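You operate a simulated robot arm through the tools that you are given. There is no shell and no other tool. Be economical: measure what you need, move in short steps, check, and stop when the job is done.

You are at the controls of a simulated robot arm. One attempt, no reset.

Task
File the blue program card as the monitor says, then load the yellow program card.
Fine: pass goes in the small green tray, redo in the small red tray; press end; lay the new card in the small white tray and choose its program.

Only the result counts: the job must be done as asked and must still hold three seconds after the hand-in. Knocking over, shifting, dropping, spilling or breaking anything else fails it.

Robot
A 7-joint arm with a vacuum gripper on a trunk, on a base that drives. Base frame: it is fixed to the floor where the robot stands at the start and does not move with it; the origin is under the middle of the robot, x ahead of it, y to its left, z up. Lengths are in m, angles in rad, forces in N, time in s.
With the tool pointing down near the work surface it reaches from about 0.1 to 0.64 m from the robot's upright axis, wherever it stands. Its first joint turns from -2.007 to 2.007 rad. Places, roughly: end key [0.4, 0.3, 1]; red button [0.4, 0.8, 1.1]; run key [0.4, 0.3, 1]; small white tray by the keyboard [0.5, 0.1, 0.9]. Payload 2.55 kg.
Tool frame: the origin (TCP) lies in the middle of the cups' lips, and z points out of the cups. The gripper has 1 cup of 0.044 m across, covering 0.044 by 0.044 m (tool x, y); the bellows give 0.02 m. With the vacuum on, a cup seals on a smooth face that it is pressed against (1 to 4 N); it does not hold porous or soft things. The pull reaches 55 N.
Orientation is that of the tool frame in the base frame, as a unit quaternion [x, y, z, w]. With the cups facing straight down, the tool's x points along the base's -x, its y along +y and its z along -z.

Tools
- The arm moves only by the tool servo_tool. Its argument "motion" is a list that holds one entry, the list of rows, each a list of 7 numbers: the shift along the tool's x, y, z in units of 100 mm (1.0 is 100 mm), then the turn, a rotation vector about the tool's x, y, z in units of 90 degrees (1.0 is 90 degrees), then the vacuum: 1 switches it on, 0 off. In form: [[[dx, dy, dz, wx, wy, wz, vacuum], ...]]. A call has 1 to 20 rows; each row is the pose to reach, as a shift and turn from the pose commanded when the call began, along the tool's axes at that moment. A call with a number of a shift or a turn outside -1 to 1 is refused whole. A row lasts 0.2 s, in which the tool goes at most 0.05 m and 0.15 rad; a call with a longer step from one row to the next is refused whole, and so is a gripper value outside its range. Where a pose cannot be reached the arm comes as near as it can. A force on the tool above 90 N (or 10 N above the force at the start of the call, whichever is more), or a blocked arm, ends the call early, and 0.2 s more pass. The pull builds up within a second once a cup has sealed. Time passes only in rows, and 0.2 s behind the last, so rows that repeat a pose give it time. The reply holds the time, the measured pose of the TCP, the force on the tool along the base axes and the pull of the vacuum, in the units named above and with some noise, with the torque about the TCP (base axes, N m) and any sound that the robot's microphone picked up, and new pictures: "pictures" is both (left out), scene, wrist or none.
- Cameras (640 x 400 px; columns grow to the right, rows downward): "scene" is now at [0.0108, 0.181, 1.8444]; the picture's right is [0.07, -1.00, 0.00], its down [-0.84, -0.06, -0.54] and it looks along [0.54, 0.04, -0.84] (base axes); focal length 289 px, centre (320, 200). "wrist" rides on the gripper at [0.081, 0.006, -0.172] in the tool frame; the picture's right is [-0.08, 1.00, 0.00], its down [-0.89, -0.07, -0.45] and it looks along [-0.44, -0.03, 0.90] (tool axes); focal length 256 px, centre (320, 200). There is no depth. A picture from a camera that has moved, and an enlarged one, comes with that camera's place and axes in the base frame and with its lens.
- raise_lower(by): slides the trunk up (or, below 0, down) by that many m; the arm and the scene camera ride with it, the base frame stays. It gives what a move gives, with no picture.
- roll_base(legs): drives the robot by 1 to 6 legs, each [ahead, left, turn to the left] in m, m and rad, along the robot's own axes; the way and the turn of a leg run together, so that a leg with both is an arc; at most 1.5 m and 3.142 rad a leg. The arm and the cameras ride along, it lands a little off, and it stops where it bumps. It gives what a move gives, and a new picture of the scene camera.
- turn_head(pan, tilt): turns the head with the scene camera to pan (to the left, within 2.705 rad either way) and tilt (down, from -0.506 to 1.204), counted from straight ahead of the robot. It gives what a move gives, and a new picture of the scene camera.
- enlarge(camera, box): a new picture of the part [left, top, right, bottom] of that camera's present view, enlarged. The clock stands still meanwhile.
- hand_in(): hands the job in; it is judged then, once.

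Go step by step. Nothing tells you exact positions but the pictures and the camera data: compare them with the known pose of the tool, close in by small moves and look again before you grip or let go. The budget is 120 turns and 260 pictures, counting those below and the enlarged ones. Unless the task says otherwise, let go and move clear before handing in, and close with one line.

The tools are called after ">>>" by a JSON object that holds its "name" and its "arguments". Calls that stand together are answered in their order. servo_tool: Moves the arm, as the interface text tells. Its arguments: {"type":"object","properties":{"motion":{"type":"array","items":{"type":"array","items":{"type":"array","items":{"type":"number"}}}},"pictures":{"type":"string","enum":["both","scene","wrist","none"]}},"required":["motion"]} The other tools are called the same way: raise_lower (by) slides the trunk up or down; roll_base (legs) drives the base; turn_head (pan, tilt) turns the head that bears the scene camera; enlarge (camera, box) takes an enlarged picture of a part of a camera's view; hand_in () hands the job in.

At the start:

```text
time_s: 0.0
eef_pos: [0.3256, 0.2725, 1.2684]
tcp_rot: [0.0, 1.0, 0.0, 0.0]
force: [-0.2, -0.4, 0.9]
wrist_torque: [0.01, 0.01, -0.02]
pull: 0.0
trunk travel left (down, up): [-0.951, 0.039]
robot x, y, heading: [-0.0005, -0.0024, 0.0]
head pan, tilt: [0.075, 1.002]
```

scene: 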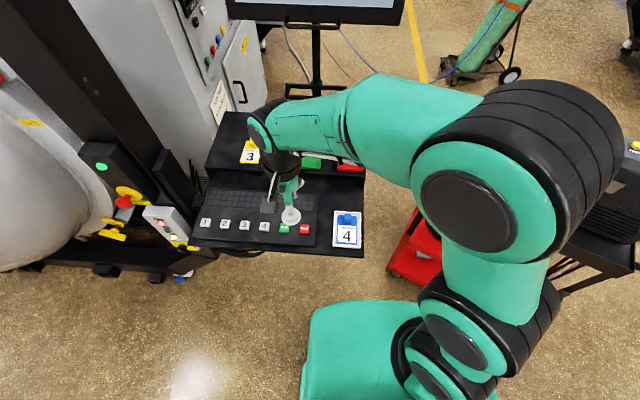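
wrist: 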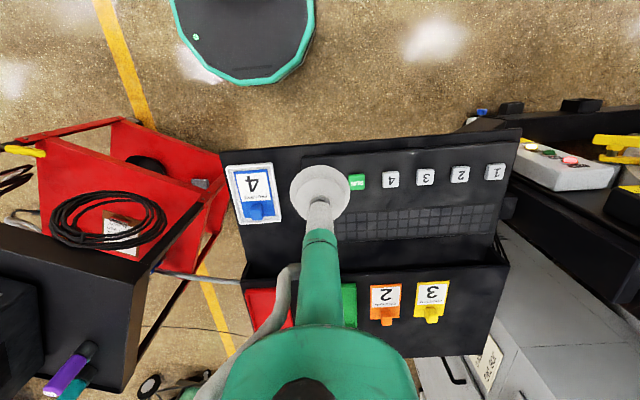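

I see the keyboard console with the blue card 4 in the white tray, the yellow card 3 and orange card 2 at the back, and green/red trays. First I look up at the monitor and enlarge the console.

>>> {"name": "enlarge", "arguments": {"camera": "scene", "box": [180, 90, 380, 260]}}

>>> {"name": "enlarge", "arguments": {"camera": "wrist", "box": [210, 120, 530, 340]}}

>>> {"name": "turn_head", "arguments": {"pan": 0.075, "tilt": 0.5}}

```text
2.35 times, centred on (280, 175) of scene
camera zoom: at [0.0108, 0.181, 1.8444], right [0.07, -1.0, 0.0], down [-0.84, -0.06, -0.54], along [0.54, 0.04, -0.84], focal length 680 px, centre (414, 259)
```

zoom: 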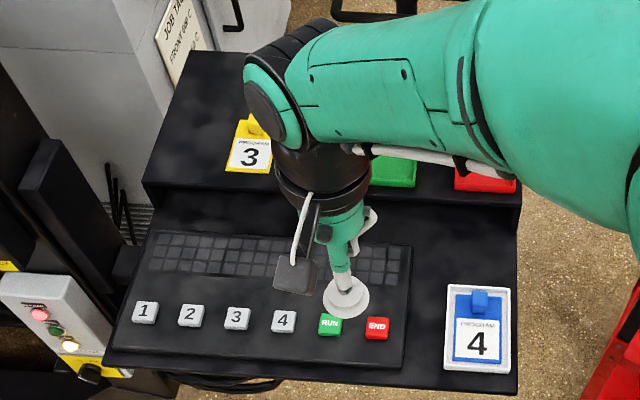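

```text
1.82 times, centred on (370, 230) of wrist
camera zoom: at [0.2465, 0.2771, 1.4416], right [0.08, 1.0, 0.0], down [0.89, -0.07, 0.45], along [0.44, -0.03, -0.9], focal length 465 px, centre (229, 146)
```

zoom: 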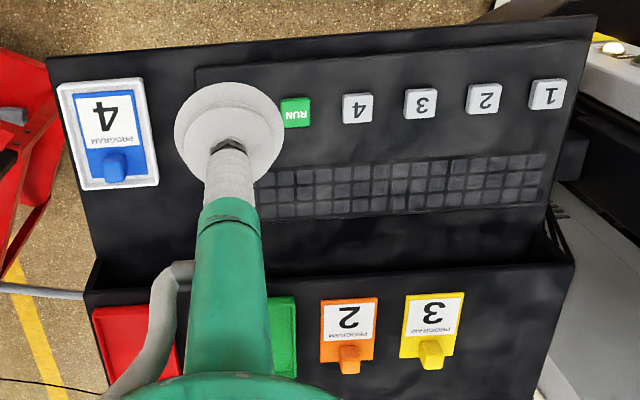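

```text
time_s: 0.9
eef_pos: [0.3266, 0.2717, 1.2695]
tcp_rot: [0.0, 1.0, 0.0, 0.0]
force: [-0.1, 1.2, -0.3]
wrist_torque: [0.0, 0.03, -0.02]
pull: 0.0
trunk travel left (down, up): [-0.951, 0.039]
robot x, y, heading: [0.0002, 0.0008, 0.0]
head pan, tilt: [0.075, 0.499]
camera scene: at [0.0322, 0.1826, 1.8855], right [0.07, -1.0, 0.0], down [-0.48, -0.04, -0.88], along [0.88, 0.07, -0.48], focal length 289 px, centre (320, 200)
```

scene: 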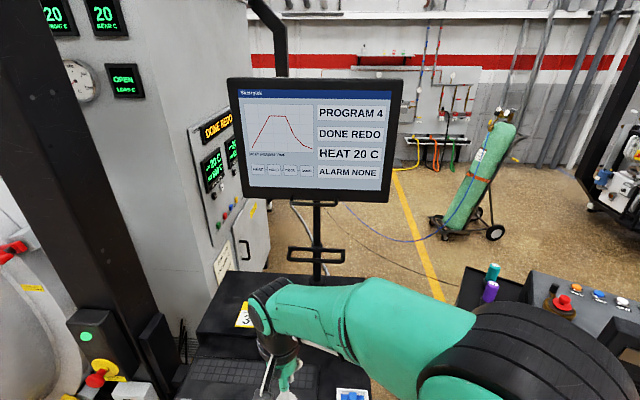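

The monitor reads PROGRAM 4, DONE REDO, so the blue card goes in the red tray. I will confirm that in an enlarged view, then move towards the blue card.

>>> {"name": "enlarge", "arguments": {"camera": "scene", "box": [190, 70, 410, 210]}}

>>> {"name": "servo_tool", "arguments": {"motion": [[[-0.3, -0.3, 0, 0, 0, 0, 0], [-0.6, -0.6, 0, 0, 0, 0, 0], [-0.8, -0.9, 0, 0, 0, 0, 0], [-0.8, -1.0, 0.3, 0, 0, 0, 0], [-0.8, -1.0, 0.6, 0, 0, 0, 0], [-0.8, -1.0, 0.6, 0, 0, 0, 0]]], "pictures": "wrist"}}

```text
2.86 times, centred on (300, 140) of scene
camera zoom: at [0.0322, 0.1826, 1.8855], right [0.07, -1.0, 0.0], down [-0.48, -0.04, -0.88], along [0.88, 0.07, -0.48], focal length 826 px, centre (377, 371)
```

zoom: 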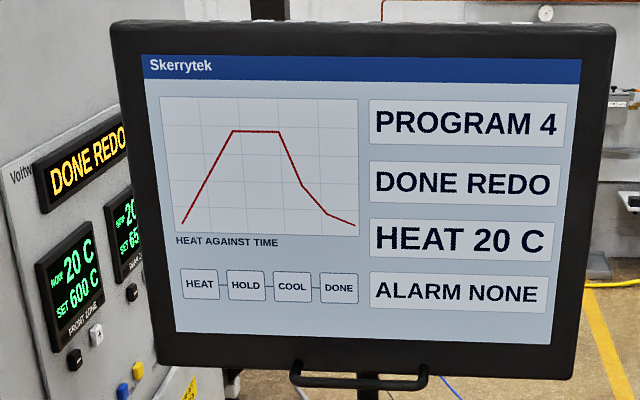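

```text
time_s: 2.3
eef_pos: [0.4056, 0.1704, 1.2069]
tcp_rot: [0.0, 1.0, 0.001, 0.0]
force: [-1.1, 0.2, 0.4]
wrist_torque: [0.02, -0.02, -0.01]
pull: 0.1
trunk travel left (down, up): [-0.951, 0.039]
robot x, y, heading: [-0.0008, 0.0018, -0.0]
head pan, tilt: [0.075, 0.499]
camera wrist: at [0.3252, 0.1755, 1.3803], right [0.08, 1.0, 0.0], down [0.89, -0.07, 0.45], along [0.45, -0.03, -0.89], focal length 256 px, centre (320, 200)
```

wrist: 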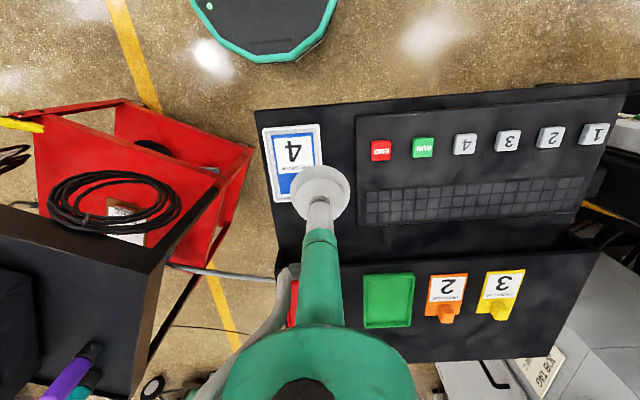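

The monitor confirms redo, which means the red tray. The blue card is at about (0.47, 0.12), so I close in over its white label.

>>> {"name": "servo_tool", "arguments": {"motion": [[[-0.3, -0.3, 0, 0, 0, 0, 0], [-0.5, -0.5, 0.3, 0, 0, 0, 0], [-0.5, -0.5, 0.7, 0, 0, 0, 0], [-0.5, -0.5, 1.0, 0, 0, 0, 0], [-0.5, -0.5, 1.0, 0, 0, 0, 0]]], "pictures": "both"}}

```text
time_s: 3.5
eef_pos: [0.4567, 0.1218, 1.1074]
tcp_rot: [0.001, 1.0, 0.0, 0.001]
force: [-1.0, -0.4, 0.8]
wrist_torque: [0.0, -0.05, -0.02]
pull: 0.0
trunk travel left (down, up): [-0.951, 0.039]
robot x, y, heading: [0.0005, 0.0023, -0.002]
head pan, tilt: [0.075, 0.499]
camera scene: at [0.0316, 0.1827, 1.8856], right [0.07, -1.0, 0.0], down [-0.48, -0.04, -0.88], along [0.88, 0.07, -0.48], focal length 289 px, centre (320, 200)
camera wrist: at [0.3767, 0.1274, 1.2801], right [0.08, 1.0, 0.0], down [0.89, -0.07, 0.45], along [0.45, -0.03, -0.89], focal length 256 px, centre (320, 200)
```

scene: 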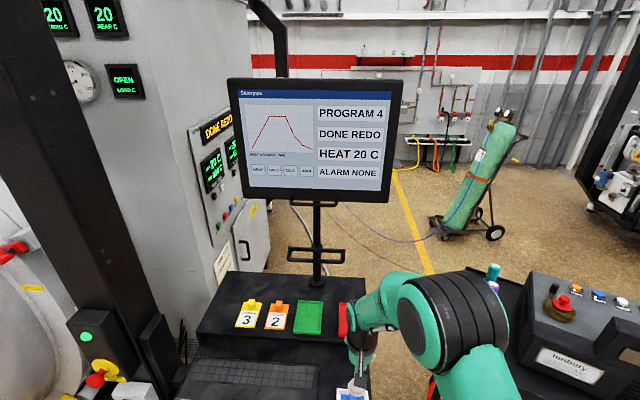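
wrist: 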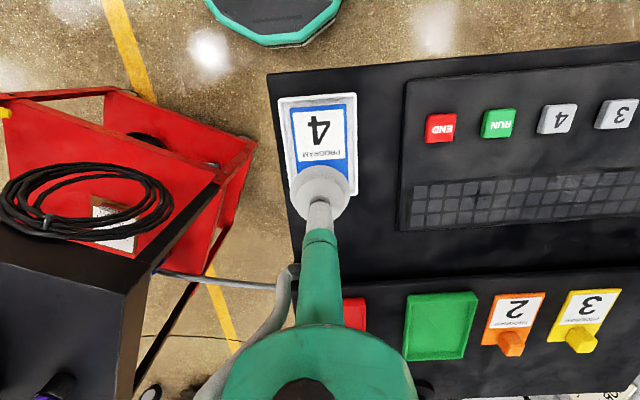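

The TCP is nearly over the label, whose centre is about x 0.45, y 0.122. I descend and look again.

>>> {"name": "servo_tool", "arguments": {"motion": [[[0.05, 0, 0.3, 0, 0, 0, 0], [0.05, 0, 0.6, 0, 0, 0, 0], [0.05, 0, 0.9, 0, 0, 0, 0], [0.05, 0, 0.9, 0, 0, 0, 0]]], "pictures": "wrist"}}

>>> {"name": "turn_head", "arguments": {"pan": 0.0, "tilt": 1.0}}

```text
time_s: 4.5
eef_pos: [0.452, 0.1216, 1.0189]
tcp_rot: [0.0, 1.0, 0.0, 0.001]
force: [-1.0, 0.0, 0.3]
wrist_torque: [-0.01, 0.0, -0.01]
pull: 0.1
trunk travel left (down, up): [-0.951, 0.039]
robot x, y, heading: [-0.0017, -0.0005, -0.004]
head pan, tilt: [0.075, 0.499]
camera wrist: at [0.3716, 0.1268, 1.1911], right [0.08, 1.0, 0.0], down [0.89, -0.07, 0.45], along [0.45, -0.03, -0.89], focal length 256 px, centre (320, 200)
```

wrist: 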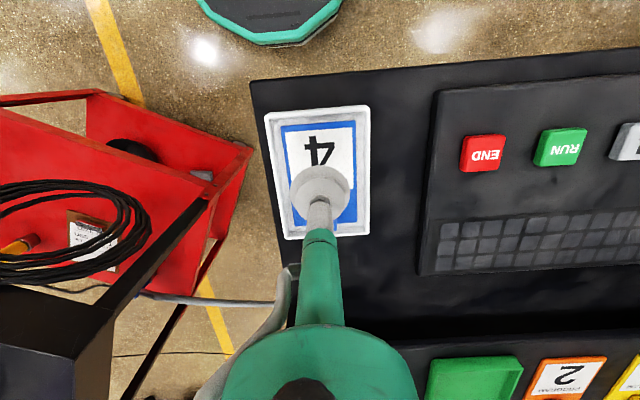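

```text
time_s: 5.5
eef_pos: [0.4522, 0.1214, 1.0187]
tcp_rot: [0.0, 1.0, 0.001, 0.0]
force: [-0.2, 0.4, -0.1]
wrist_torque: [0.01, 0.04, 0.01]
pull: 0.1
trunk travel left (down, up): [-0.951, 0.039]
robot x, y, heading: [-0.0026, -0.0006, 0.003]
head pan, tilt: [0.0, 1.0]
camera scene: at [0.0113, 0.1757, 1.8445], right [0.0, -1.0, 0.0], down [-0.84, 0.0, -0.54], along [0.54, 0.0, -0.84], focal length 289 px, centre (320, 200)
```

scene: 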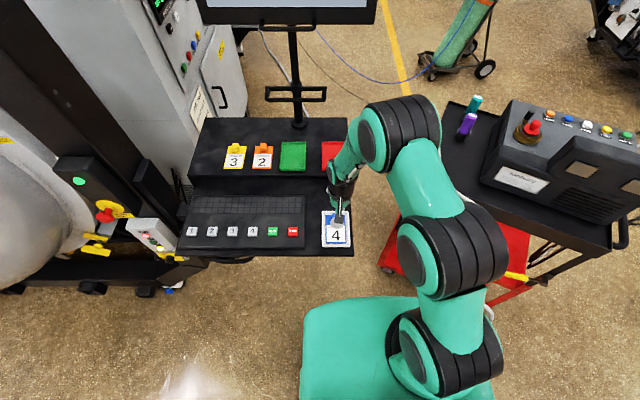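

Aligned over the label. I descend with the vacuum on in small steps until it touches.

>>> {"name": "servo_tool", "arguments": {"motion": [[[0, 0, 0.2, 0, 0, 0, 1], [0, 0, 0.4, 0, 0, 0, 1], [0, 0, 0.5, 0, 0, 0, 1], [0, 0, 0.5, 0, 0, 0, 1]]], "pictures": "wrist"}}

>>> {"name": "enlarge", "arguments": {"camera": "scene", "box": [300, 180, 380, 260]}}

```text
time_s: 6.5
eef_pos: [0.4538, 0.1204, 0.9683]
tcp_rot: [0.0, 1.0, 0.0, 0.0]
force: [0.6, 0.2, -0.2]
wrist_torque: [-0.02, 0.0, -0.03]
pull: 0.1
trunk travel left (down, up): [-0.951, 0.039]
robot x, y, heading: [-0.0014, -0.0026, -0.0]
head pan, tilt: [0.0, 1.0]
camera wrist: at [0.3722, 0.1265, 1.1412], right [0.08, 1.0, 0.0], down [0.89, -0.07, 0.45], along [0.44, -0.03, -0.9], focal length 256 px, centre (320, 200)
```

wrist: 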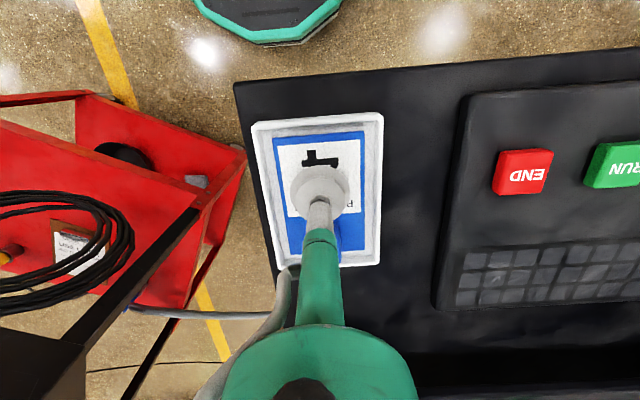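

```text
5.00 times, centred on (340, 220) of scene
camera zoom: at [0.0112, 0.1757, 1.8445], right [0.0, -1.0, 0.0], down [-0.84, 0.0, -0.54], along [0.54, 0.0, -0.84], focal length 1446 px, centre (220, 100)
```

zoom: 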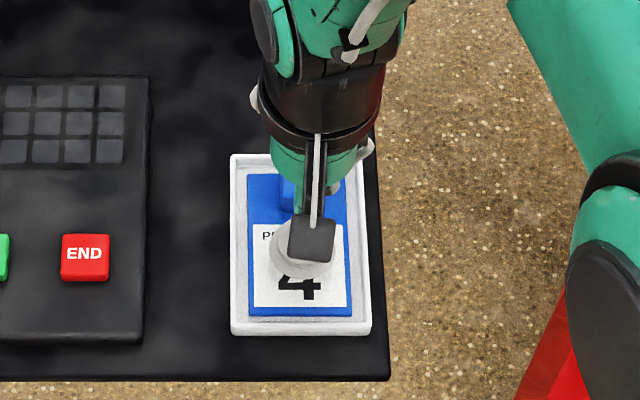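

Still not touching; the cup is centred on the label. I go down slowly.

>>> {"name": "servo_tool", "arguments": {"motion": [[[0, 0, 0.1, 0, 0, 0, 1], [0, 0, 0.2, 0, 0, 0, 1], [0, 0, 0.25, 0, 0, 0, 1], [0, 0, 0.25, 0, 0, 0, 1]]], "pictures": "wrist"}}

```text
time_s: 7.5
eef_pos: [0.451, 0.121, 0.9462]
tcp_rot: [0.0, 1.0, 0.001, 0.004]
force: [-8.2, -3.1, 29.0]
wrist_torque: [-0.12, 0.36, -0.05]
pull: 55.8
trunk travel left (down, up): [-0.951, 0.039]
robot x, y, heading: [-0.0048, 0.0016, -0.001]
head pan, tilt: [0.0, 1.0]
camera wrist: at [0.3692, 0.1261, 1.1191], right [0.08, 1.0, 0.0], down [0.89, -0.07, 0.45], along [0.45, -0.03, -0.89], focal length 256 px, centre (320, 200)
```

wrist: 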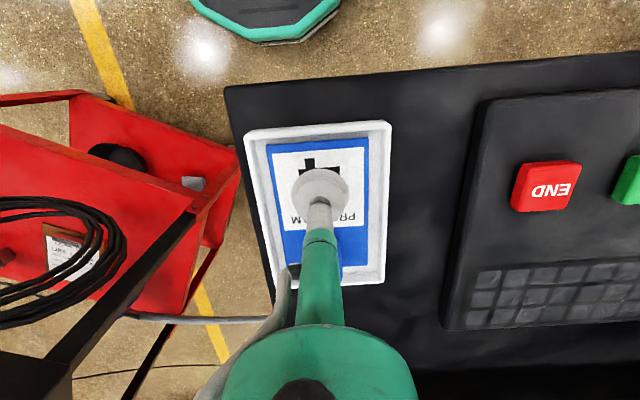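

Sealed with full pull. I lift straight up.

>>> {"name": "servo_tool", "arguments": {"motion": [[[0, 0, -0.1, 0, 0, 0, 1], [0, 0, -0.3, 0, 0, 0, 1], [0, 0, -0.6, 0, 0, 0, 1], [0, 0, -1.0, 0, 0, 0, 1], [0, 0, -1.0, 0, 0, 0, 1]]], "pictures": "both"}}

```text
time_s: 8.7
eef_pos: [0.4524, 0.1214, 1.044]
tcp_rot: [0.0, 1.0, 0.0, 0.0]
force: [-0.2, 0.4, -0.7]
wrist_torque: [-0.01, -0.01, -0.01]
pull: 54.8
trunk travel left (down, up): [-0.951, 0.039]
robot x, y, heading: [-0.0004, -0.0007, -0.001]
head pan, tilt: [0.0, 1.0]
camera scene: at [0.0116, 0.1758, 1.8445], right [0.0, -1.0, 0.0], down [-0.84, 0.0, -0.54], along [0.54, 0.0, -0.84], focal length 289 px, centre (320, 200)
camera wrist: at [0.3728, 0.1263, 1.2169], right [0.08, 1.0, 0.0], down [0.89, -0.07, 0.45], along [0.44, -0.03, -0.9], focal length 256 px, centre (320, 200)
```

scene: 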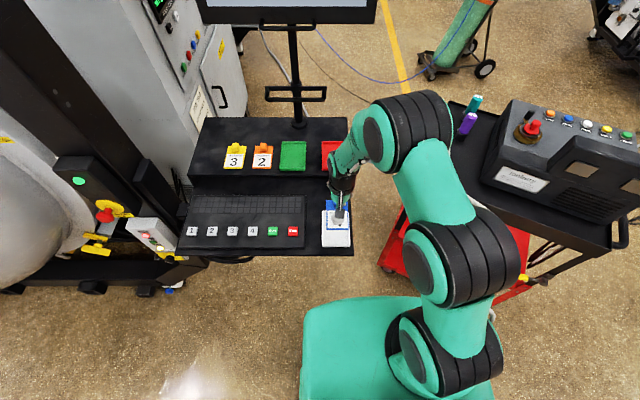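
wrist: 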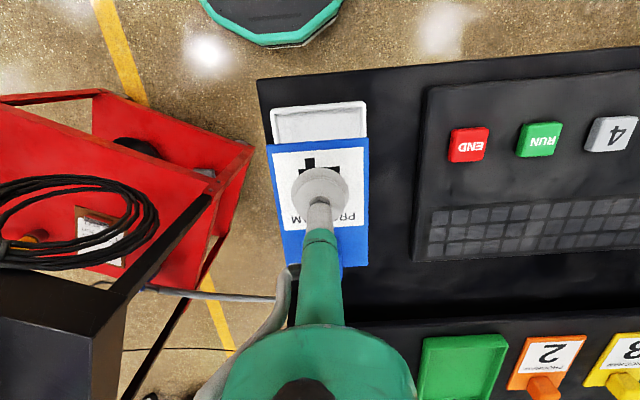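

The blue card is held, with its centre about 15 mm ahead of the TCP. The back trays lie near x 0.7, beyond reach, so I raise the card and drive the base a little forward and left, which should reach everything.

>>> {"name": "servo_tool", "arguments": {"motion": [[[0, 0, -0.4, 0, 0, 0, 1], [0, 0, -0.8, 0, 0, 0, 1], [0, 0, -1.0, 0, 0, 0, 1], [0, 0, -1.0, 0, 0, 0, 1]]], "pictures": "none"}}

>>> {"name": "turn_head", "arguments": {"pan": 0.0, "tilt": 1.2}}

```text
time_s: 9.7
eef_pos: [0.4519, 0.1228, 1.1441]
tcp_rot: [0.001, 1.0, 0.0, 0.0]
force: [0.4, 0.0, -0.8]
wrist_torque: [0.03, 0.06, -0.04]
pull: 55.3
trunk travel left (down, up): [-0.951, 0.039]
robot x, y, heading: [-0.0027, -0.003, -0.005]
head pan, tilt: [0.0, 1.0]
```

```text
time_s: 10.4
eef_pos: [0.4526, 0.1223, 1.1435]
tcp_rot: [0.0, 1.0, 0.0, 0.002]
force: [-0.2, -0.4, -0.2]
wrist_torque: [-0.02, -0.02, 0.02]
pull: 54.7
trunk travel left (down, up): [-0.951, 0.039]
robot x, y, heading: [-0.0033, 0.001, 0.002]
head pan, tilt: [0.0, 1.201]
camera scene: at [-0.0028, 0.1756, 1.8319], right [0.0, -1.0, 0.0], down [-0.93, 0.0, -0.36], along [0.36, 0.0, -0.93], focal length 289 px, centre (320, 200)
```

scene: 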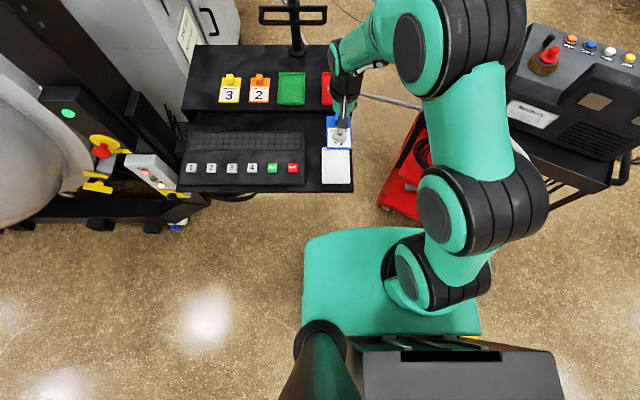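

The area in front of the console is clear. I drive 0.10 m ahead and 0.17 m left.

>>> {"name": "roll_base", "arguments": {"legs": [[0.1, 0.17, 0]]}}

>>> {"name": "servo_tool", "arguments": {"motion": [[[0, 0, 0, 0, 0, 0, 1]]], "pictures": "wrist"}}

```text
time_s: 12.0
eef_pos: [0.5538, 0.2898, 1.1436]
tcp_rot: [0.003, 1.0, 0.0, 0.0]
force: [0.0, -0.6, -0.1]
wrist_torque: [0.02, 0.02, -0.03]
pull: 54.6
trunk travel left (down, up): [-0.951, 0.039]
robot x, y, heading: [0.1028, 0.1713, 0.002]
head pan, tilt: [0.0, 1.201]
camera scene: at [0.1005, 0.3451, 1.8319], right [0.0, -1.0, 0.0], down [-0.93, 0.0, -0.36], along [0.36, 0.0, -0.93], focal length 289 px, centre (320, 200)
```

scene: 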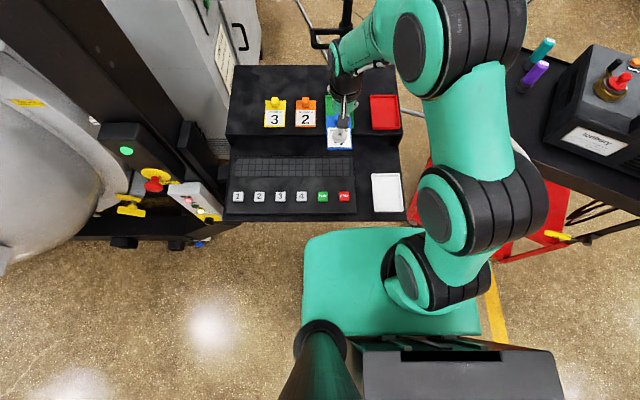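

```text
time_s: 12.4
eef_pos: [0.5543, 0.2877, 1.1451]
tcp_rot: [0.002, 1.0, 0.001, 0.001]
force: [0.1, -0.4, 0.1]
wrist_torque: [0.03, -0.01, -0.01]
pull: 55.0
trunk travel left (down, up): [-0.951, 0.039]
robot x, y, heading: [0.1065, 0.1669, -0.005]
head pan, tilt: [0.0, 1.201]
camera wrist: at [0.4747, 0.2944, 1.3165], right [0.08, 1.0, 0.0], down [0.89, -0.07, 0.45], along [0.45, -0.04, -0.89], focal length 256 px, centre (320, 200)
```

wrist: 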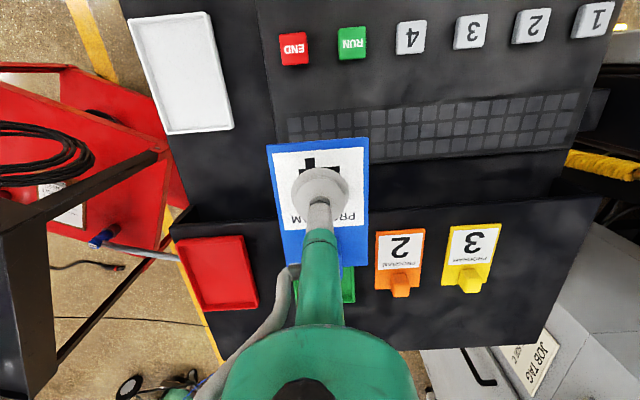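

Triangulating puts the red tray at about (0.72, 0.127, z≈1.02). I move the card above it.

>>> {"name": "servo_tool", "arguments": {"motion": [[[-0.3, -0.3, 0, 0, 0, 0, 1], [-0.6, -0.6, 0, 0, 0, 0, 1], [-0.9, -0.9, 0, 0, 0, 0, 1], [-1.0, -1.0, 0, 0, 0, 0, 1], [-1.0, -1.0, 0, 0, 0, 0, 1]]], "pictures": "none"}}

>>> {"name": "servo_tool", "arguments": {"motion": [[[-0.3, -0.3, 0, 0, 0, 0, 1], [-0.5, -0.6, 0, 0, 0, 0, 1], [-0.5, -0.63, 0, 0, 0, 0, 1], [-0.5, -0.63, 0, 0, 0, 0, 1]]], "pictures": "both"}}

```text
time_s: 13.6
eef_pos: [0.6533, 0.1881, 1.1451]
tcp_rot: [0.002, 1.0, 0.0, 0.001]
force: [-0.7, 0.0, -0.3]
wrist_torque: [0.01, 0.02, 0.0]
pull: 54.9
trunk travel left (down, up): [-0.951, 0.039]
robot x, y, heading: [0.1043, 0.1656, -0.002]
head pan, tilt: [0.0, 1.201]
```

```text
time_s: 14.6
eef_pos: [0.7049, 0.1271, 1.1432]
tcp_rot: [0.002, 1.0, 0.0, 0.0]
force: [-0.6, -0.8, -0.6]
wrist_torque: [0.0, -0.03, 0.03]
pull: 54.8
trunk travel left (down, up): [-0.951, 0.039]
robot x, y, heading: [0.1038, 0.1702, -0.003]
head pan, tilt: [0.0, 1.201]
camera scene: at [0.1009, 0.3446, 1.8319], right [0.0, -1.0, 0.0], down [-0.93, 0.0, -0.36], along [0.36, 0.0, -0.93], focal length 289 px, centre (320, 200)
camera wrist: at [0.6248, 0.1309, 1.3156], right [0.08, 1.0, 0.0], down [0.89, -0.07, 0.45], along [0.44, -0.04, -0.9], focal length 256 px, centre (320, 200)
```

scene: 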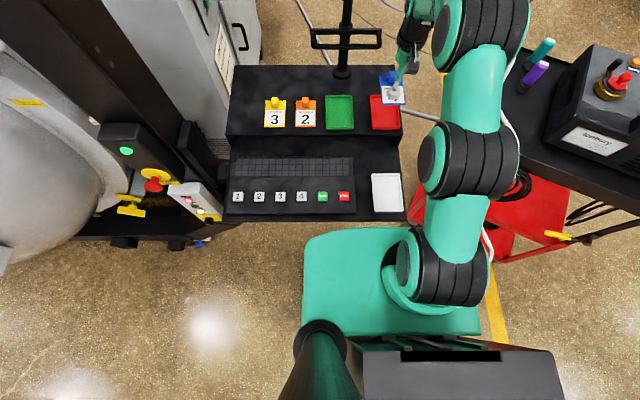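
wrist: 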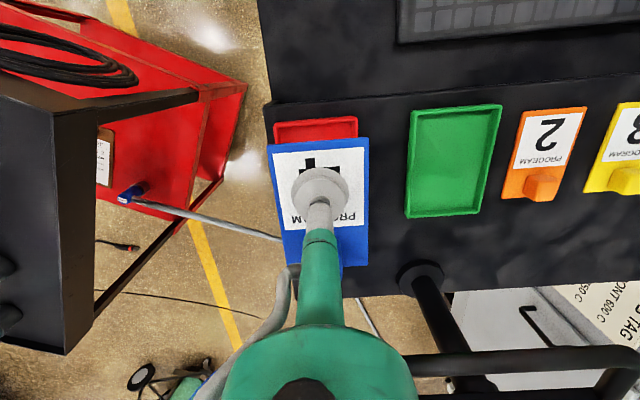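

The card is nearly over the red tray, whose centre I estimate at (0.737, 0.122). I adjust forward and go down partway.

>>> {"name": "servo_tool", "arguments": {"motion": [[[-0.16, -0.06, 0.2, 0, 0, 0, 1], [-0.16, -0.06, 0.5, 0, 0, 0, 1], [-0.16, -0.06, 0.7, 0, 0, 0, 1], [-0.16, -0.06, 0.7, 0, 0, 0, 1]]], "pictures": "wrist"}}

>>> {"name": "enlarge", "arguments": {"camera": "scene", "box": [350, 60, 430, 140]}}

```text
time_s: 15.6
eef_pos: [0.7205, 0.1208, 1.0729]
tcp_rot: [0.002, 1.0, 0.0, 0.0]
force: [-0.3, -1.0, 0.0]
wrist_torque: [-0.01, 0.02, -0.02]
pull: 55.5
trunk travel left (down, up): [-0.951, 0.039]
robot x, y, heading: [0.1016, 0.1696, -0.005]
head pan, tilt: [0.0, 1.201]
camera wrist: at [0.6403, 0.1265, 1.2454], right [0.08, 1.0, 0.0], down [0.89, -0.07, 0.45], along [0.44, -0.04, -0.89], focal length 256 px, centre (320, 200)
```

wrist: 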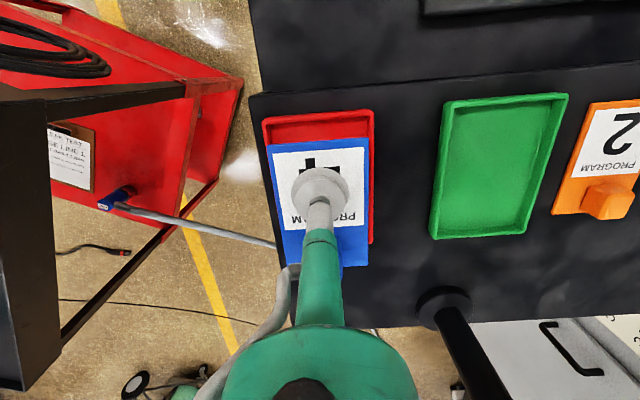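

```text
5.00 times, centred on (390, 100) of scene
camera zoom: at [0.1005, 0.3449, 1.8319], right [0.0, -1.0, 0.0], down [-0.93, 0.0, -0.36], along [0.36, 0.0, -0.93], focal length 1446 px, centre (-30, 700)
```

zoom: 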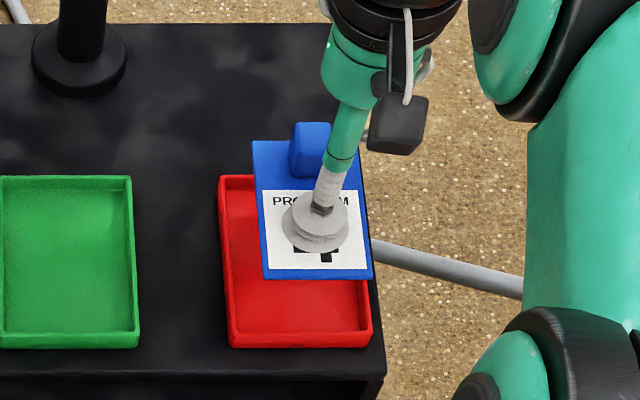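

The card centre (0.739, 0.122) sits over the tray centre (0.737, 0.1235). I descend gently.

>>> {"name": "servo_tool", "arguments": {"motion": [[[0, 0.02, 0.15, 0, 0, 0, 1], [0, 0.02, 0.3, 0, 0, 0, 1], [0, 0.02, 0.35, 0, 0, 0, 1], [0, 0.02, 0.35, 0, 0, 0, 1]]], "pictures": "wrist"}}

>>> {"name": "enlarge", "arguments": {"camera": "scene", "box": [350, 60, 430, 140]}}

```text
time_s: 16.6
eef_pos: [0.7203, 0.1222, 1.0367]
tcp_rot: [0.002, 1.0, 0.0, 0.001]
force: [0.1, -0.3, -0.6]
wrist_torque: [0.01, 0.0, -0.01]
pull: 55.0
trunk travel left (down, up): [-0.951, 0.039]
robot x, y, heading: [0.1045, 0.1671, -0.003]
head pan, tilt: [0.0, 1.201]
camera wrist: at [0.6404, 0.1278, 1.2106], right [0.08, 1.0, 0.0], down [0.89, -0.07, 0.45], along [0.44, -0.04, -0.89], focal length 256 px, centre (320, 200)
```

wrist: 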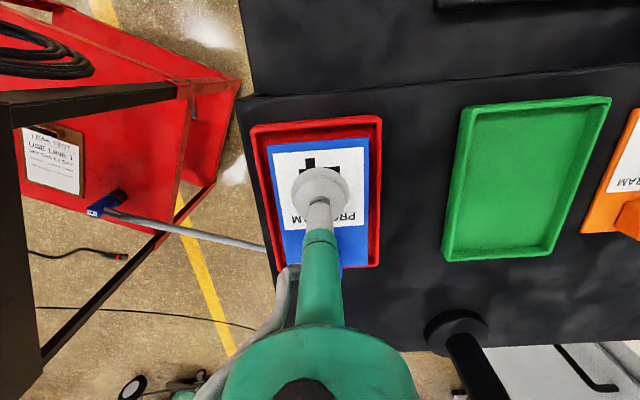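

```text
5.00 times, centred on (390, 100) of scene
camera zoom: at [0.1005, 0.345, 1.8319], right [0.0, -1.0, 0.0], down [-0.93, 0.0, -0.36], along [0.36, 0.0, -0.93], focal length 1446 px, centre (-30, 700)
```

zoom: 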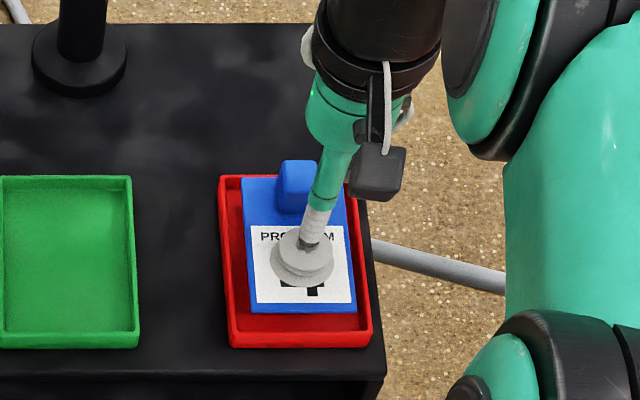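

Well centred inside the rim, with about 15–20 mm still to go. I continue down.

>>> {"name": "servo_tool", "arguments": {"motion": [[[0, 0, 0.06, 0, 0, 0, 1], [0, 0, 0.12, 0, 0, 0, 1], [0, 0, 0.15, 0, 0, 0, 1], [0, 0, 0.15, 0, 0, 0, 1]]], "pictures": "wrist"}}

>>> {"name": "enlarge", "arguments": {"camera": "scene", "box": [350, 60, 430, 140]}}

```text
time_s: 17.6
eef_pos: [0.7202, 0.1229, 1.025]
tcp_rot: [0.001, 1.0, 0.0, 0.001]
force: [0.4, 0.0, -0.5]
wrist_torque: [0.01, -0.02, 0.0]
pull: 54.3
trunk travel left (down, up): [-0.951, 0.039]
robot x, y, heading: [0.102, 0.1718, -0.008]
head pan, tilt: [0.0, 1.201]
camera wrist: at [0.6407, 0.1278, 1.1964], right [0.08, 1.0, 0.0], down [0.89, -0.07, 0.45], along [0.44, -0.04, -0.89], focal length 256 px, centre (320, 200)
```

wrist: 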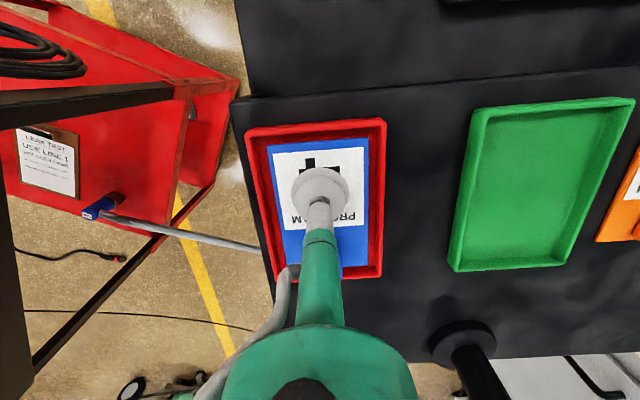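

```text
5.00 times, centred on (390, 100) of scene
camera zoom: at [0.1005, 0.345, 1.8319], right [0.0, -1.0, 0.0], down [-0.93, 0.0, -0.36], along [0.36, 0.0, -0.93], focal length 1446 px, centre (-30, 700)
```

zoom: 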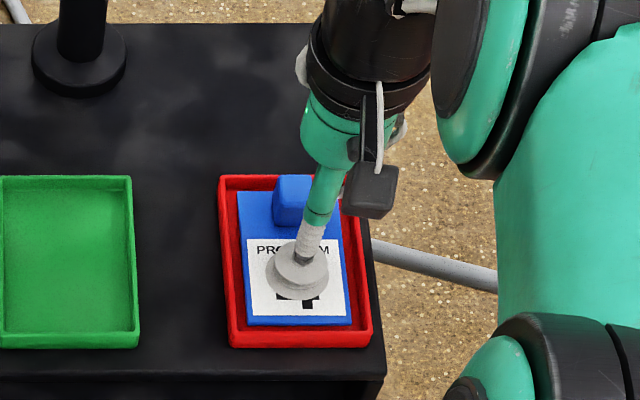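

No contact yet; a few millimetres lower.

>>> {"name": "servo_tool", "arguments": {"motion": [[[0, 0, 0.04, 0, 0, 0, 1], [0, 0, 0.08, 0, 0, 0, 1], [0, 0, 0.08, 0, 0, 0, 1]]], "pictures": "none"}}

```text
time_s: 18.4
eef_pos: [0.718, 0.1225, 1.0176]
tcp_rot: [0.002, 1.0, 0.001, 0.001]
force: [-12.3, 0.1, 10.3]
wrist_torque: [-0.05, 0.01, 0.0]
pull: 55.1
trunk travel left (down, up): [-0.951, 0.039]
robot x, y, heading: [0.1036, 0.1681, -0.005]
head pan, tilt: [0.0, 1.201]
```

Contact. I release the vacuum, wait, then rise.

>>> {"name": "servo_tool", "arguments": {"motion": [[[0, 0, 0, 0, 0, 0, 0], [0, 0, 0, 0, 0, 0, 0], [0, 0, 0, 0, 0, 0, 0], [0, 0, -0.05, 0, 0, 0, 0], [0, 0, -0.1, 0, 0, 0, 0], [0, 0, -0.3, 0, 0, 0, 0], [0, 0, -0.7, 0, 0, 0, 0], [0, 0, -1.0, 0, 0, 0, 0], [0, 0, -1.0, 0, 0, 0, 0]]], "pictures": "both"}}

>>> {"name": "enlarge", "arguments": {"camera": "scene", "box": [220, 60, 420, 220]}}

```text
time_s: 20.4
eef_pos: [0.7221, 0.122, 1.1162]
tcp_rot: [0.001, 1.0, -0.001, 0.0]
force: [-0.2, 0.3, 0.2]
wrist_torque: [0.02, -0.03, 0.0]
pull: 0.0
trunk travel left (down, up): [-0.951, 0.039]
robot x, y, heading: [0.1013, 0.1674, -0.008]
head pan, tilt: [0.0, 1.201]
camera scene: at [0.1011, 0.3449, 1.8319], right [0.0, -1.0, 0.0], down [-0.93, 0.0, -0.36], along [0.36, 0.0, -0.93], focal length 289 px, centre (320, 200)
camera wrist: at [0.6424, 0.1284, 1.2897], right [0.08, 1.0, 0.0], down [0.89, -0.07, 0.45], along [0.44, -0.04, -0.9], focal length 256 px, centre (320, 200)
```

scene: 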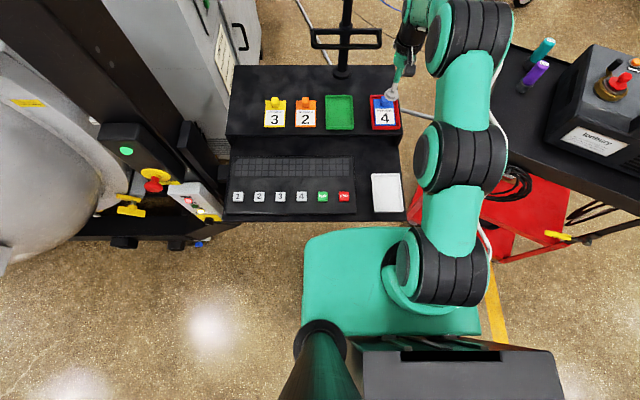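
wrist: 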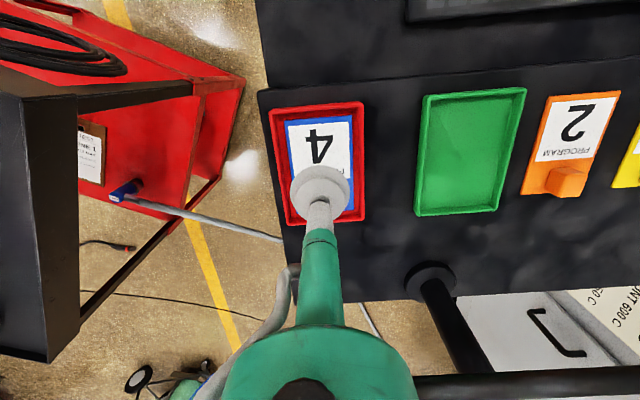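

```text
2.50 times, centred on (320, 140) of scene
camera zoom: at [0.1011, 0.3449, 1.8319], right [0.0, -1.0, 0.0], down [-0.93, 0.0, -0.36], along [0.36, 0.0, -0.93], focal length 723 px, centre (320, 350)
```

zoom: 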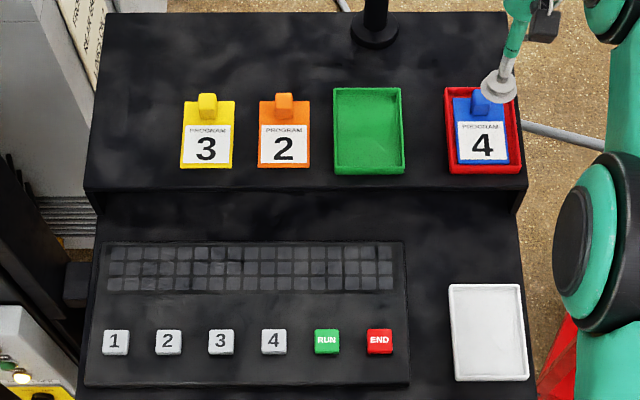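

The blue card lies squarely in the red tray. Next is the END key, at about (0.450, 0.265), so I move back over it.

>>> {"name": "servo_tool", "arguments": {"motion": [[[0.4, 0.2, 0, 0, 0, 0, 0], [0.8, 0.4, 0, 0, 0, 0, 0], [1.0, 0.6, 0, 0, 0, 0, 0], [1.0, 0.8, 0, 0, 0, 0, 0], [1.0, 0.8, 0, 0, 0, 0, 0]]], "pictures": "none"}}

>>> {"name": "servo_tool", "arguments": {"motion": [[[0.4, 0.2, 0, 0, 0, 0, 0], [0.8, 0.4, 0, 0, 0, 0, 0], [1.0, 0.6, 0, 0, 0, 0, 0], [1.0, 0.63, 0, 0, 0, 0, 0]]], "pictures": "none"}}

>>> {"name": "servo_tool", "arguments": {"motion": [[[0.4, 0, 0, 0, 0, 0, 0], [0.72, 0, 0.2, 0, 0, 0, 0], [0.72, 0, 0.6, 0, 0, 0, 0], [0.72, 0, 0.9, 0, 0, 0, 0], [0.72, 0, 0.9, 0, 0, 0, 0]]], "pictures": "both"}}

```text
time_s: 21.6
eef_pos: [0.6213, 0.2017, 1.1161]
tcp_rot: [0.002, 1.0, 0.001, 0.0]
force: [0.2, -0.2, -0.4]
wrist_torque: [-0.01, 0.01, -0.02]
pull: 0.1
trunk travel left (down, up): [-0.951, 0.039]
robot x, y, heading: [0.1015, 0.1729, -0.003]
head pan, tilt: [0.0, 1.201]
```

```text
time_s: 22.6
eef_pos: [0.5221, 0.2655, 1.1144]
tcp_rot: [0.003, 1.0, 0.0, 0.0]
force: [-0.4, 0.4, 0.7]
wrist_torque: [0.0, 0.02, 0.01]
pull: 0.1
trunk travel left (down, up): [-0.951, 0.039]
robot x, y, heading: [0.1046, 0.1697, -0.006]
head pan, tilt: [0.0, 1.201]
```

```text
time_s: 23.8
eef_pos: [0.4493, 0.2659, 1.0224]
tcp_rot: [0.002, 1.0, 0.0, 0.0]
force: [0.3, 0.0, 0.1]
wrist_torque: [-0.01, 0.01, -0.01]
pull: 0.1
trunk travel left (down, up): [-0.951, 0.039]
robot x, y, heading: [0.0997, 0.1686, -0.003]
head pan, tilt: [0.0, 1.201]
camera scene: at [0.1005, 0.3449, 1.8319], right [0.0, -1.0, 0.0], down [-0.93, 0.0, -0.36], along [0.36, 0.0, -0.93], focal length 289 px, centre (320, 200)
camera wrist: at [0.3691, 0.2718, 1.196], right [0.08, 1.0, 0.0], down [0.89, -0.07, 0.45], along [0.44, -0.04, -0.89], focal length 256 px, centre (320, 200)
```

scene: 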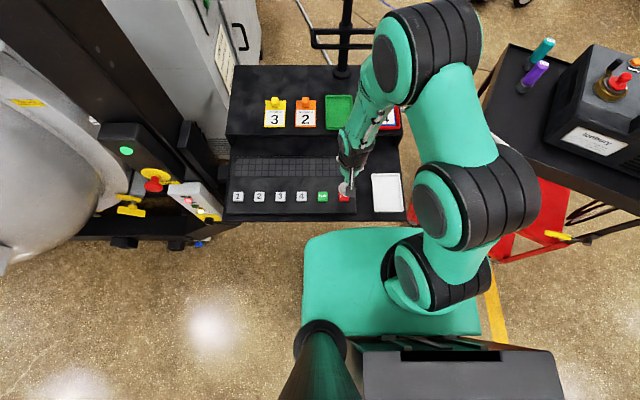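
wrist: 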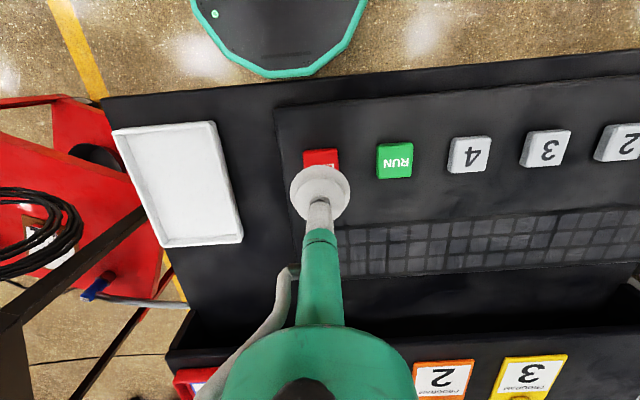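

Centred over END. I press down in small steps.

>>> {"name": "servo_tool", "arguments": {"motion": [[[0, 0, 0.25, 0, 0, 0, 0], [0, 0, 0.4, 0, 0, 0, 0], [0, 0, 0.5, 0, 0, 0, 0], [0, 0, 0.5, 0, 0, 0, 0]]], "pictures": "wrist"}}

```text
time_s: 24.8
eef_pos: [0.4486, 0.2652, 0.9738]
tcp_rot: [0.003, 1.0, 0.0, 0.001]
force: [0.1, 0.9, 0.9]
wrist_torque: [0.03, 0.01, -0.01]
pull: 0.0
trunk travel left (down, up): [-0.951, 0.039]
robot x, y, heading: [0.1057, 0.1689, -0.006]
head pan, tilt: [0.0, 1.201]
camera wrist: at [0.3688, 0.2708, 1.147], right [0.08, 1.0, 0.0], down [0.89, -0.07, 0.45], along [0.44, -0.04, -0.89], focal length 256 px, centre (320, 200)
```

wrist: 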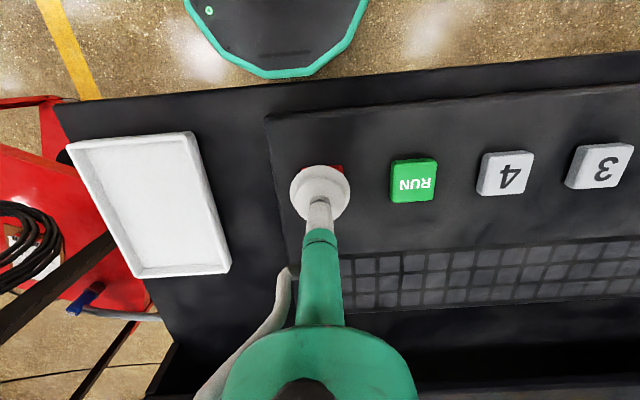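

Nearly touching; a slight shift back (4 mm), then press further.

>>> {"name": "servo_tool", "arguments": {"motion": [[[0.04, 0, 0.06, 0, 0, 0, 0], [0.04, 0, 0.12, 0, 0, 0, 0], [0.04, 0, 0.18, 0, 0, 0, 0], [0.04, 0, 0.18, 0, 0, 0, 0]]], "pictures": "none"}}

```text
time_s: 25.8
eef_pos: [0.444, 0.2665, 0.9563]
tcp_rot: [0.003, 1.0, 0.0, 0.001]
force: [-0.5, -1.5, 3.1]
wrist_torque: [0.03, -0.02, -0.01]
pull: 0.0
trunk travel left (down, up): [-0.951, 0.039]
robot x, y, heading: [0.0971, 0.1671, -0.003]
head pan, tilt: [0.0, 1.201]
heard: click
```

Click heard. I back off and check the monitor.

>>> {"name": "servo_tool", "arguments": {"motion": [[[0, 0, -0.3, 0, 0, 0, 0], [0, 0, -0.7, 0, 0, 0, 0], [0, 0, -1.0, 0, 0, 0, 0], [0, 0, -1.0, 0, 0, 0, 0]]], "pictures": "wrist"}}

>>> {"name": "turn_head", "arguments": {"pan": 0.2, "tilt": 0.5}}

```text
time_s: 26.8
eef_pos: [0.4462, 0.2667, 1.0574]
tcp_rot: [0.002, 1.0, 0.0, 0.001]
force: [0.4, -0.4, 0.0]
wrist_torque: [-0.03, 0.02, 0.0]
pull: 0.1
trunk travel left (down, up): [-0.951, 0.039]
robot x, y, heading: [0.1033, 0.1713, -0.003]
head pan, tilt: [0.0, 1.201]
camera wrist: at [0.3664, 0.2722, 1.2301], right [0.08, 1.0, 0.0], down [0.89, -0.07, 0.45], along [0.44, -0.04, -0.9], focal length 256 px, centre (320, 200)
```

wrist: 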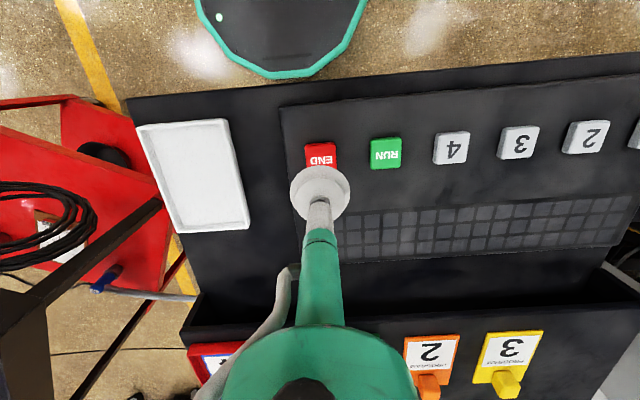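

```text
time_s: 27.9
eef_pos: [0.4464, 0.2671, 1.0572]
tcp_rot: [0.001, 1.0, 0.001, 0.0]
force: [-0.2, -0.2, 2.1]
wrist_torque: [-0.02, 0.0, 0.02]
pull: 0.1
trunk travel left (down, up): [-0.951, 0.039]
robot x, y, heading: [0.0994, 0.1722, 0.002]
head pan, tilt: [0.201, 0.499]
camera scene: at [0.1341, 0.363, 1.8855], right [0.19, -0.98, 0.0], down [-0.47, -0.09, -0.88], along [0.86, 0.17, -0.48], focal length 289 px, centre (320, 200)
```

scene: 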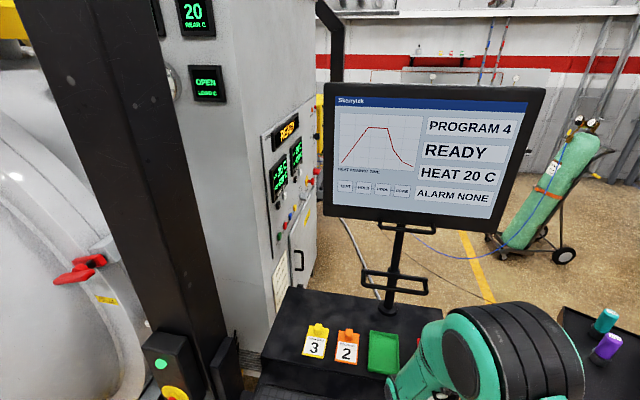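

The state is READY. The yellow card sits near (0.715, 0.50), out of reach, so I raise the tool and drive 0.17 m left and 0.03 m ahead.

>>> {"name": "servo_tool", "arguments": {"motion": [[[0, 0, -0.4, 0, 0, 0, 0], [0, 0, -0.8, 0, 0, 0, 0], [0, 0, -0.8, 0, 0, 0, 0]]], "pictures": "none"}}

>>> {"name": "turn_head", "arguments": {"pan": 0.0, "tilt": 1.1}}

>>> {"name": "roll_base", "arguments": {"legs": [[0.03, 0.17, 0]]}}

>>> {"name": "servo_tool", "arguments": {"motion": [[[0, 0, 0, 0, 0, 0, 0]]], "pictures": "wrist"}}

```text
time_s: 28.7
eef_pos: [0.4467, 0.2669, 1.1371]
tcp_rot: [0.002, 1.0, 0.0, 0.0]
force: [0.2, -0.8, 0.3]
wrist_torque: [-0.02, 0.01, -0.06]
pull: 0.0
trunk travel left (down, up): [-0.951, 0.039]
robot x, y, heading: [0.0973, 0.1679, -0.005]
head pan, tilt: [0.201, 0.499]
```

```text
time_s: 29.7
eef_pos: [0.4457, 0.2669, 1.1363]
tcp_rot: [0.002, 1.0, 0.0, 0.001]
force: [-0.5, 1.2, -0.8]
wrist_torque: [0.02, 0.01, -0.02]
pull: 0.0
trunk travel left (down, up): [-0.951, 0.039]
robot x, y, heading: [0.1036, 0.1698, -0.004]
head pan, tilt: [0.0, 1.1]
camera scene: at [0.1082, 0.3451, 1.8379], right [0.0, -1.0, 0.0], down [-0.89, 0.0, -0.45], along [0.45, 0.0, -0.89], focal length 289 px, centre (320, 200)
```

scene: 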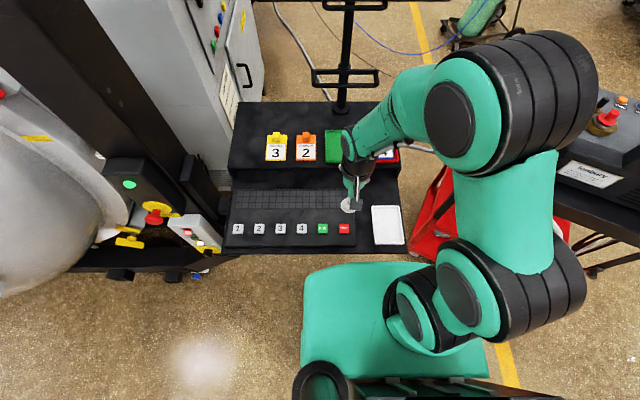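

```text
time_s: 31.1
eef_pos: [0.4782, 0.4316, 1.138]
tcp_rot: [0.002, 1.0, 0.0, 0.001]
force: [0.4, -0.5, -0.1]
wrist_torque: [0.01, 0.01, -0.03]
pull: 0.0
trunk travel left (down, up): [-0.951, 0.039]
robot x, y, heading: [0.1334, 0.3348, -0.002]
head pan, tilt: [0.0, 1.1]
camera scene: at [0.1387, 0.5092, 1.8379], right [0.0, -1.0, 0.0], down [-0.89, 0.0, -0.45], along [0.45, 0.0, -0.89], focal length 289 px, centre (320, 200)
```

scene: 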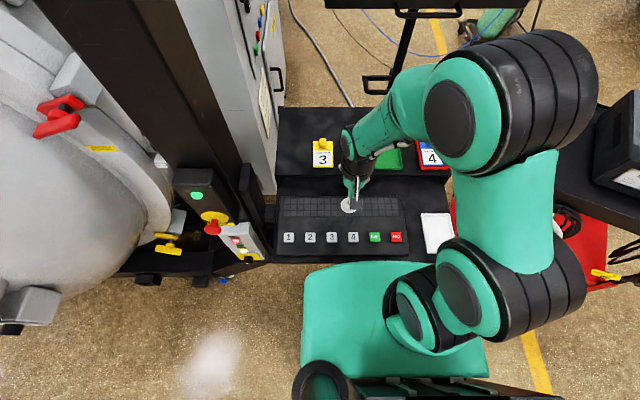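

```text
time_s: 31.5
eef_pos: [0.4772, 0.4292, 1.1369]
tcp_rot: [0.002, 1.0, 0.001, 0.0]
force: [0.1, -0.3, 0.7]
wrist_torque: [0.03, 0.02, -0.02]
pull: 0.1
trunk travel left (down, up): [-0.951, 0.039]
robot x, y, heading: [0.1323, 0.3331, -0.004]
head pan, tilt: [0.0, 1.1]
camera wrist: at [0.3972, 0.4351, 1.3098], right [0.08, 1.0, 0.0], down [0.89, -0.07, 0.45], along [0.44, -0.04, -0.9], focal length 256 px, centre (320, 200)
```

wrist: 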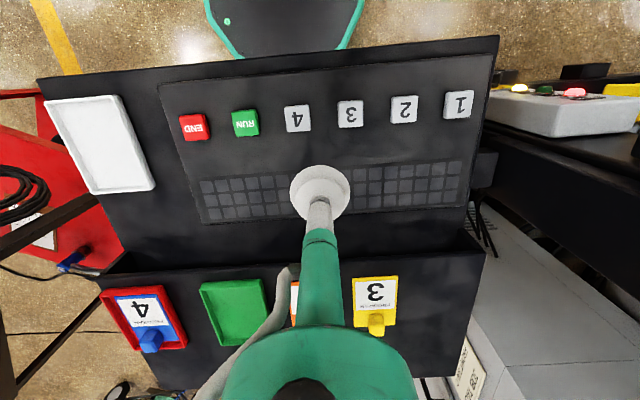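

The yellow label is at about (0.715, 0.498). I move above it.

>>> {"name": "servo_tool", "arguments": {"motion": [[[-0.4, 0.1, 0, 0, 0, 0, 0], [-0.8, 0.2, 0, 0, 0, 0, 0], [-1.0, 0.4, 0, 0, 0, 0, 0], [-1.0, 0.65, 0, 0, 0, 0, 0]]], "pictures": "none"}}

>>> {"name": "servo_tool", "arguments": {"motion": [[[-0.4, 0, 0, 0, 0, 0, 0], [-0.8, 0, 0, 0, 0, 0, 0], [-1.0, 0, 0, 0, 0, 0, 0], [-1.0, 0, 0, 0, 0, 0, 0]]], "pictures": "wrist"}}

```text
time_s: 32.5
eef_pos: [0.5788, 0.4968, 1.1369]
tcp_rot: [0.001, 1.0, 0.001, 0.0]
force: [-0.4, 0.6, 0.3]
wrist_torque: [-0.02, 0.02, 0.02]
pull: 0.1
trunk travel left (down, up): [-0.951, 0.039]
robot x, y, heading: [0.1347, 0.3348, -0.003]
head pan, tilt: [0.0, 1.1]
```

```text
time_s: 33.5
eef_pos: [0.6779, 0.4962, 1.1371]
tcp_rot: [0.001, 1.0, 0.0, -0.001]
force: [0.9, 1.0, 0.1]
wrist_torque: [0.02, 0.0, 0.03]
pull: 0.0
trunk travel left (down, up): [-0.951, 0.039]
robot x, y, heading: [0.1362, 0.3339, -0.004]
head pan, tilt: [0.0, 1.1]
camera wrist: at [0.5979, 0.5013, 1.3099], right [0.08, 1.0, 0.0], down [0.89, -0.07, 0.45], along [0.44, -0.04, -0.9], focal length 256 px, centre (320, 200)
```

wrist: 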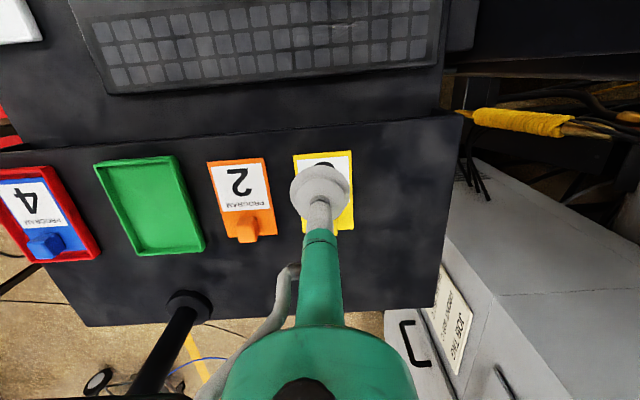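

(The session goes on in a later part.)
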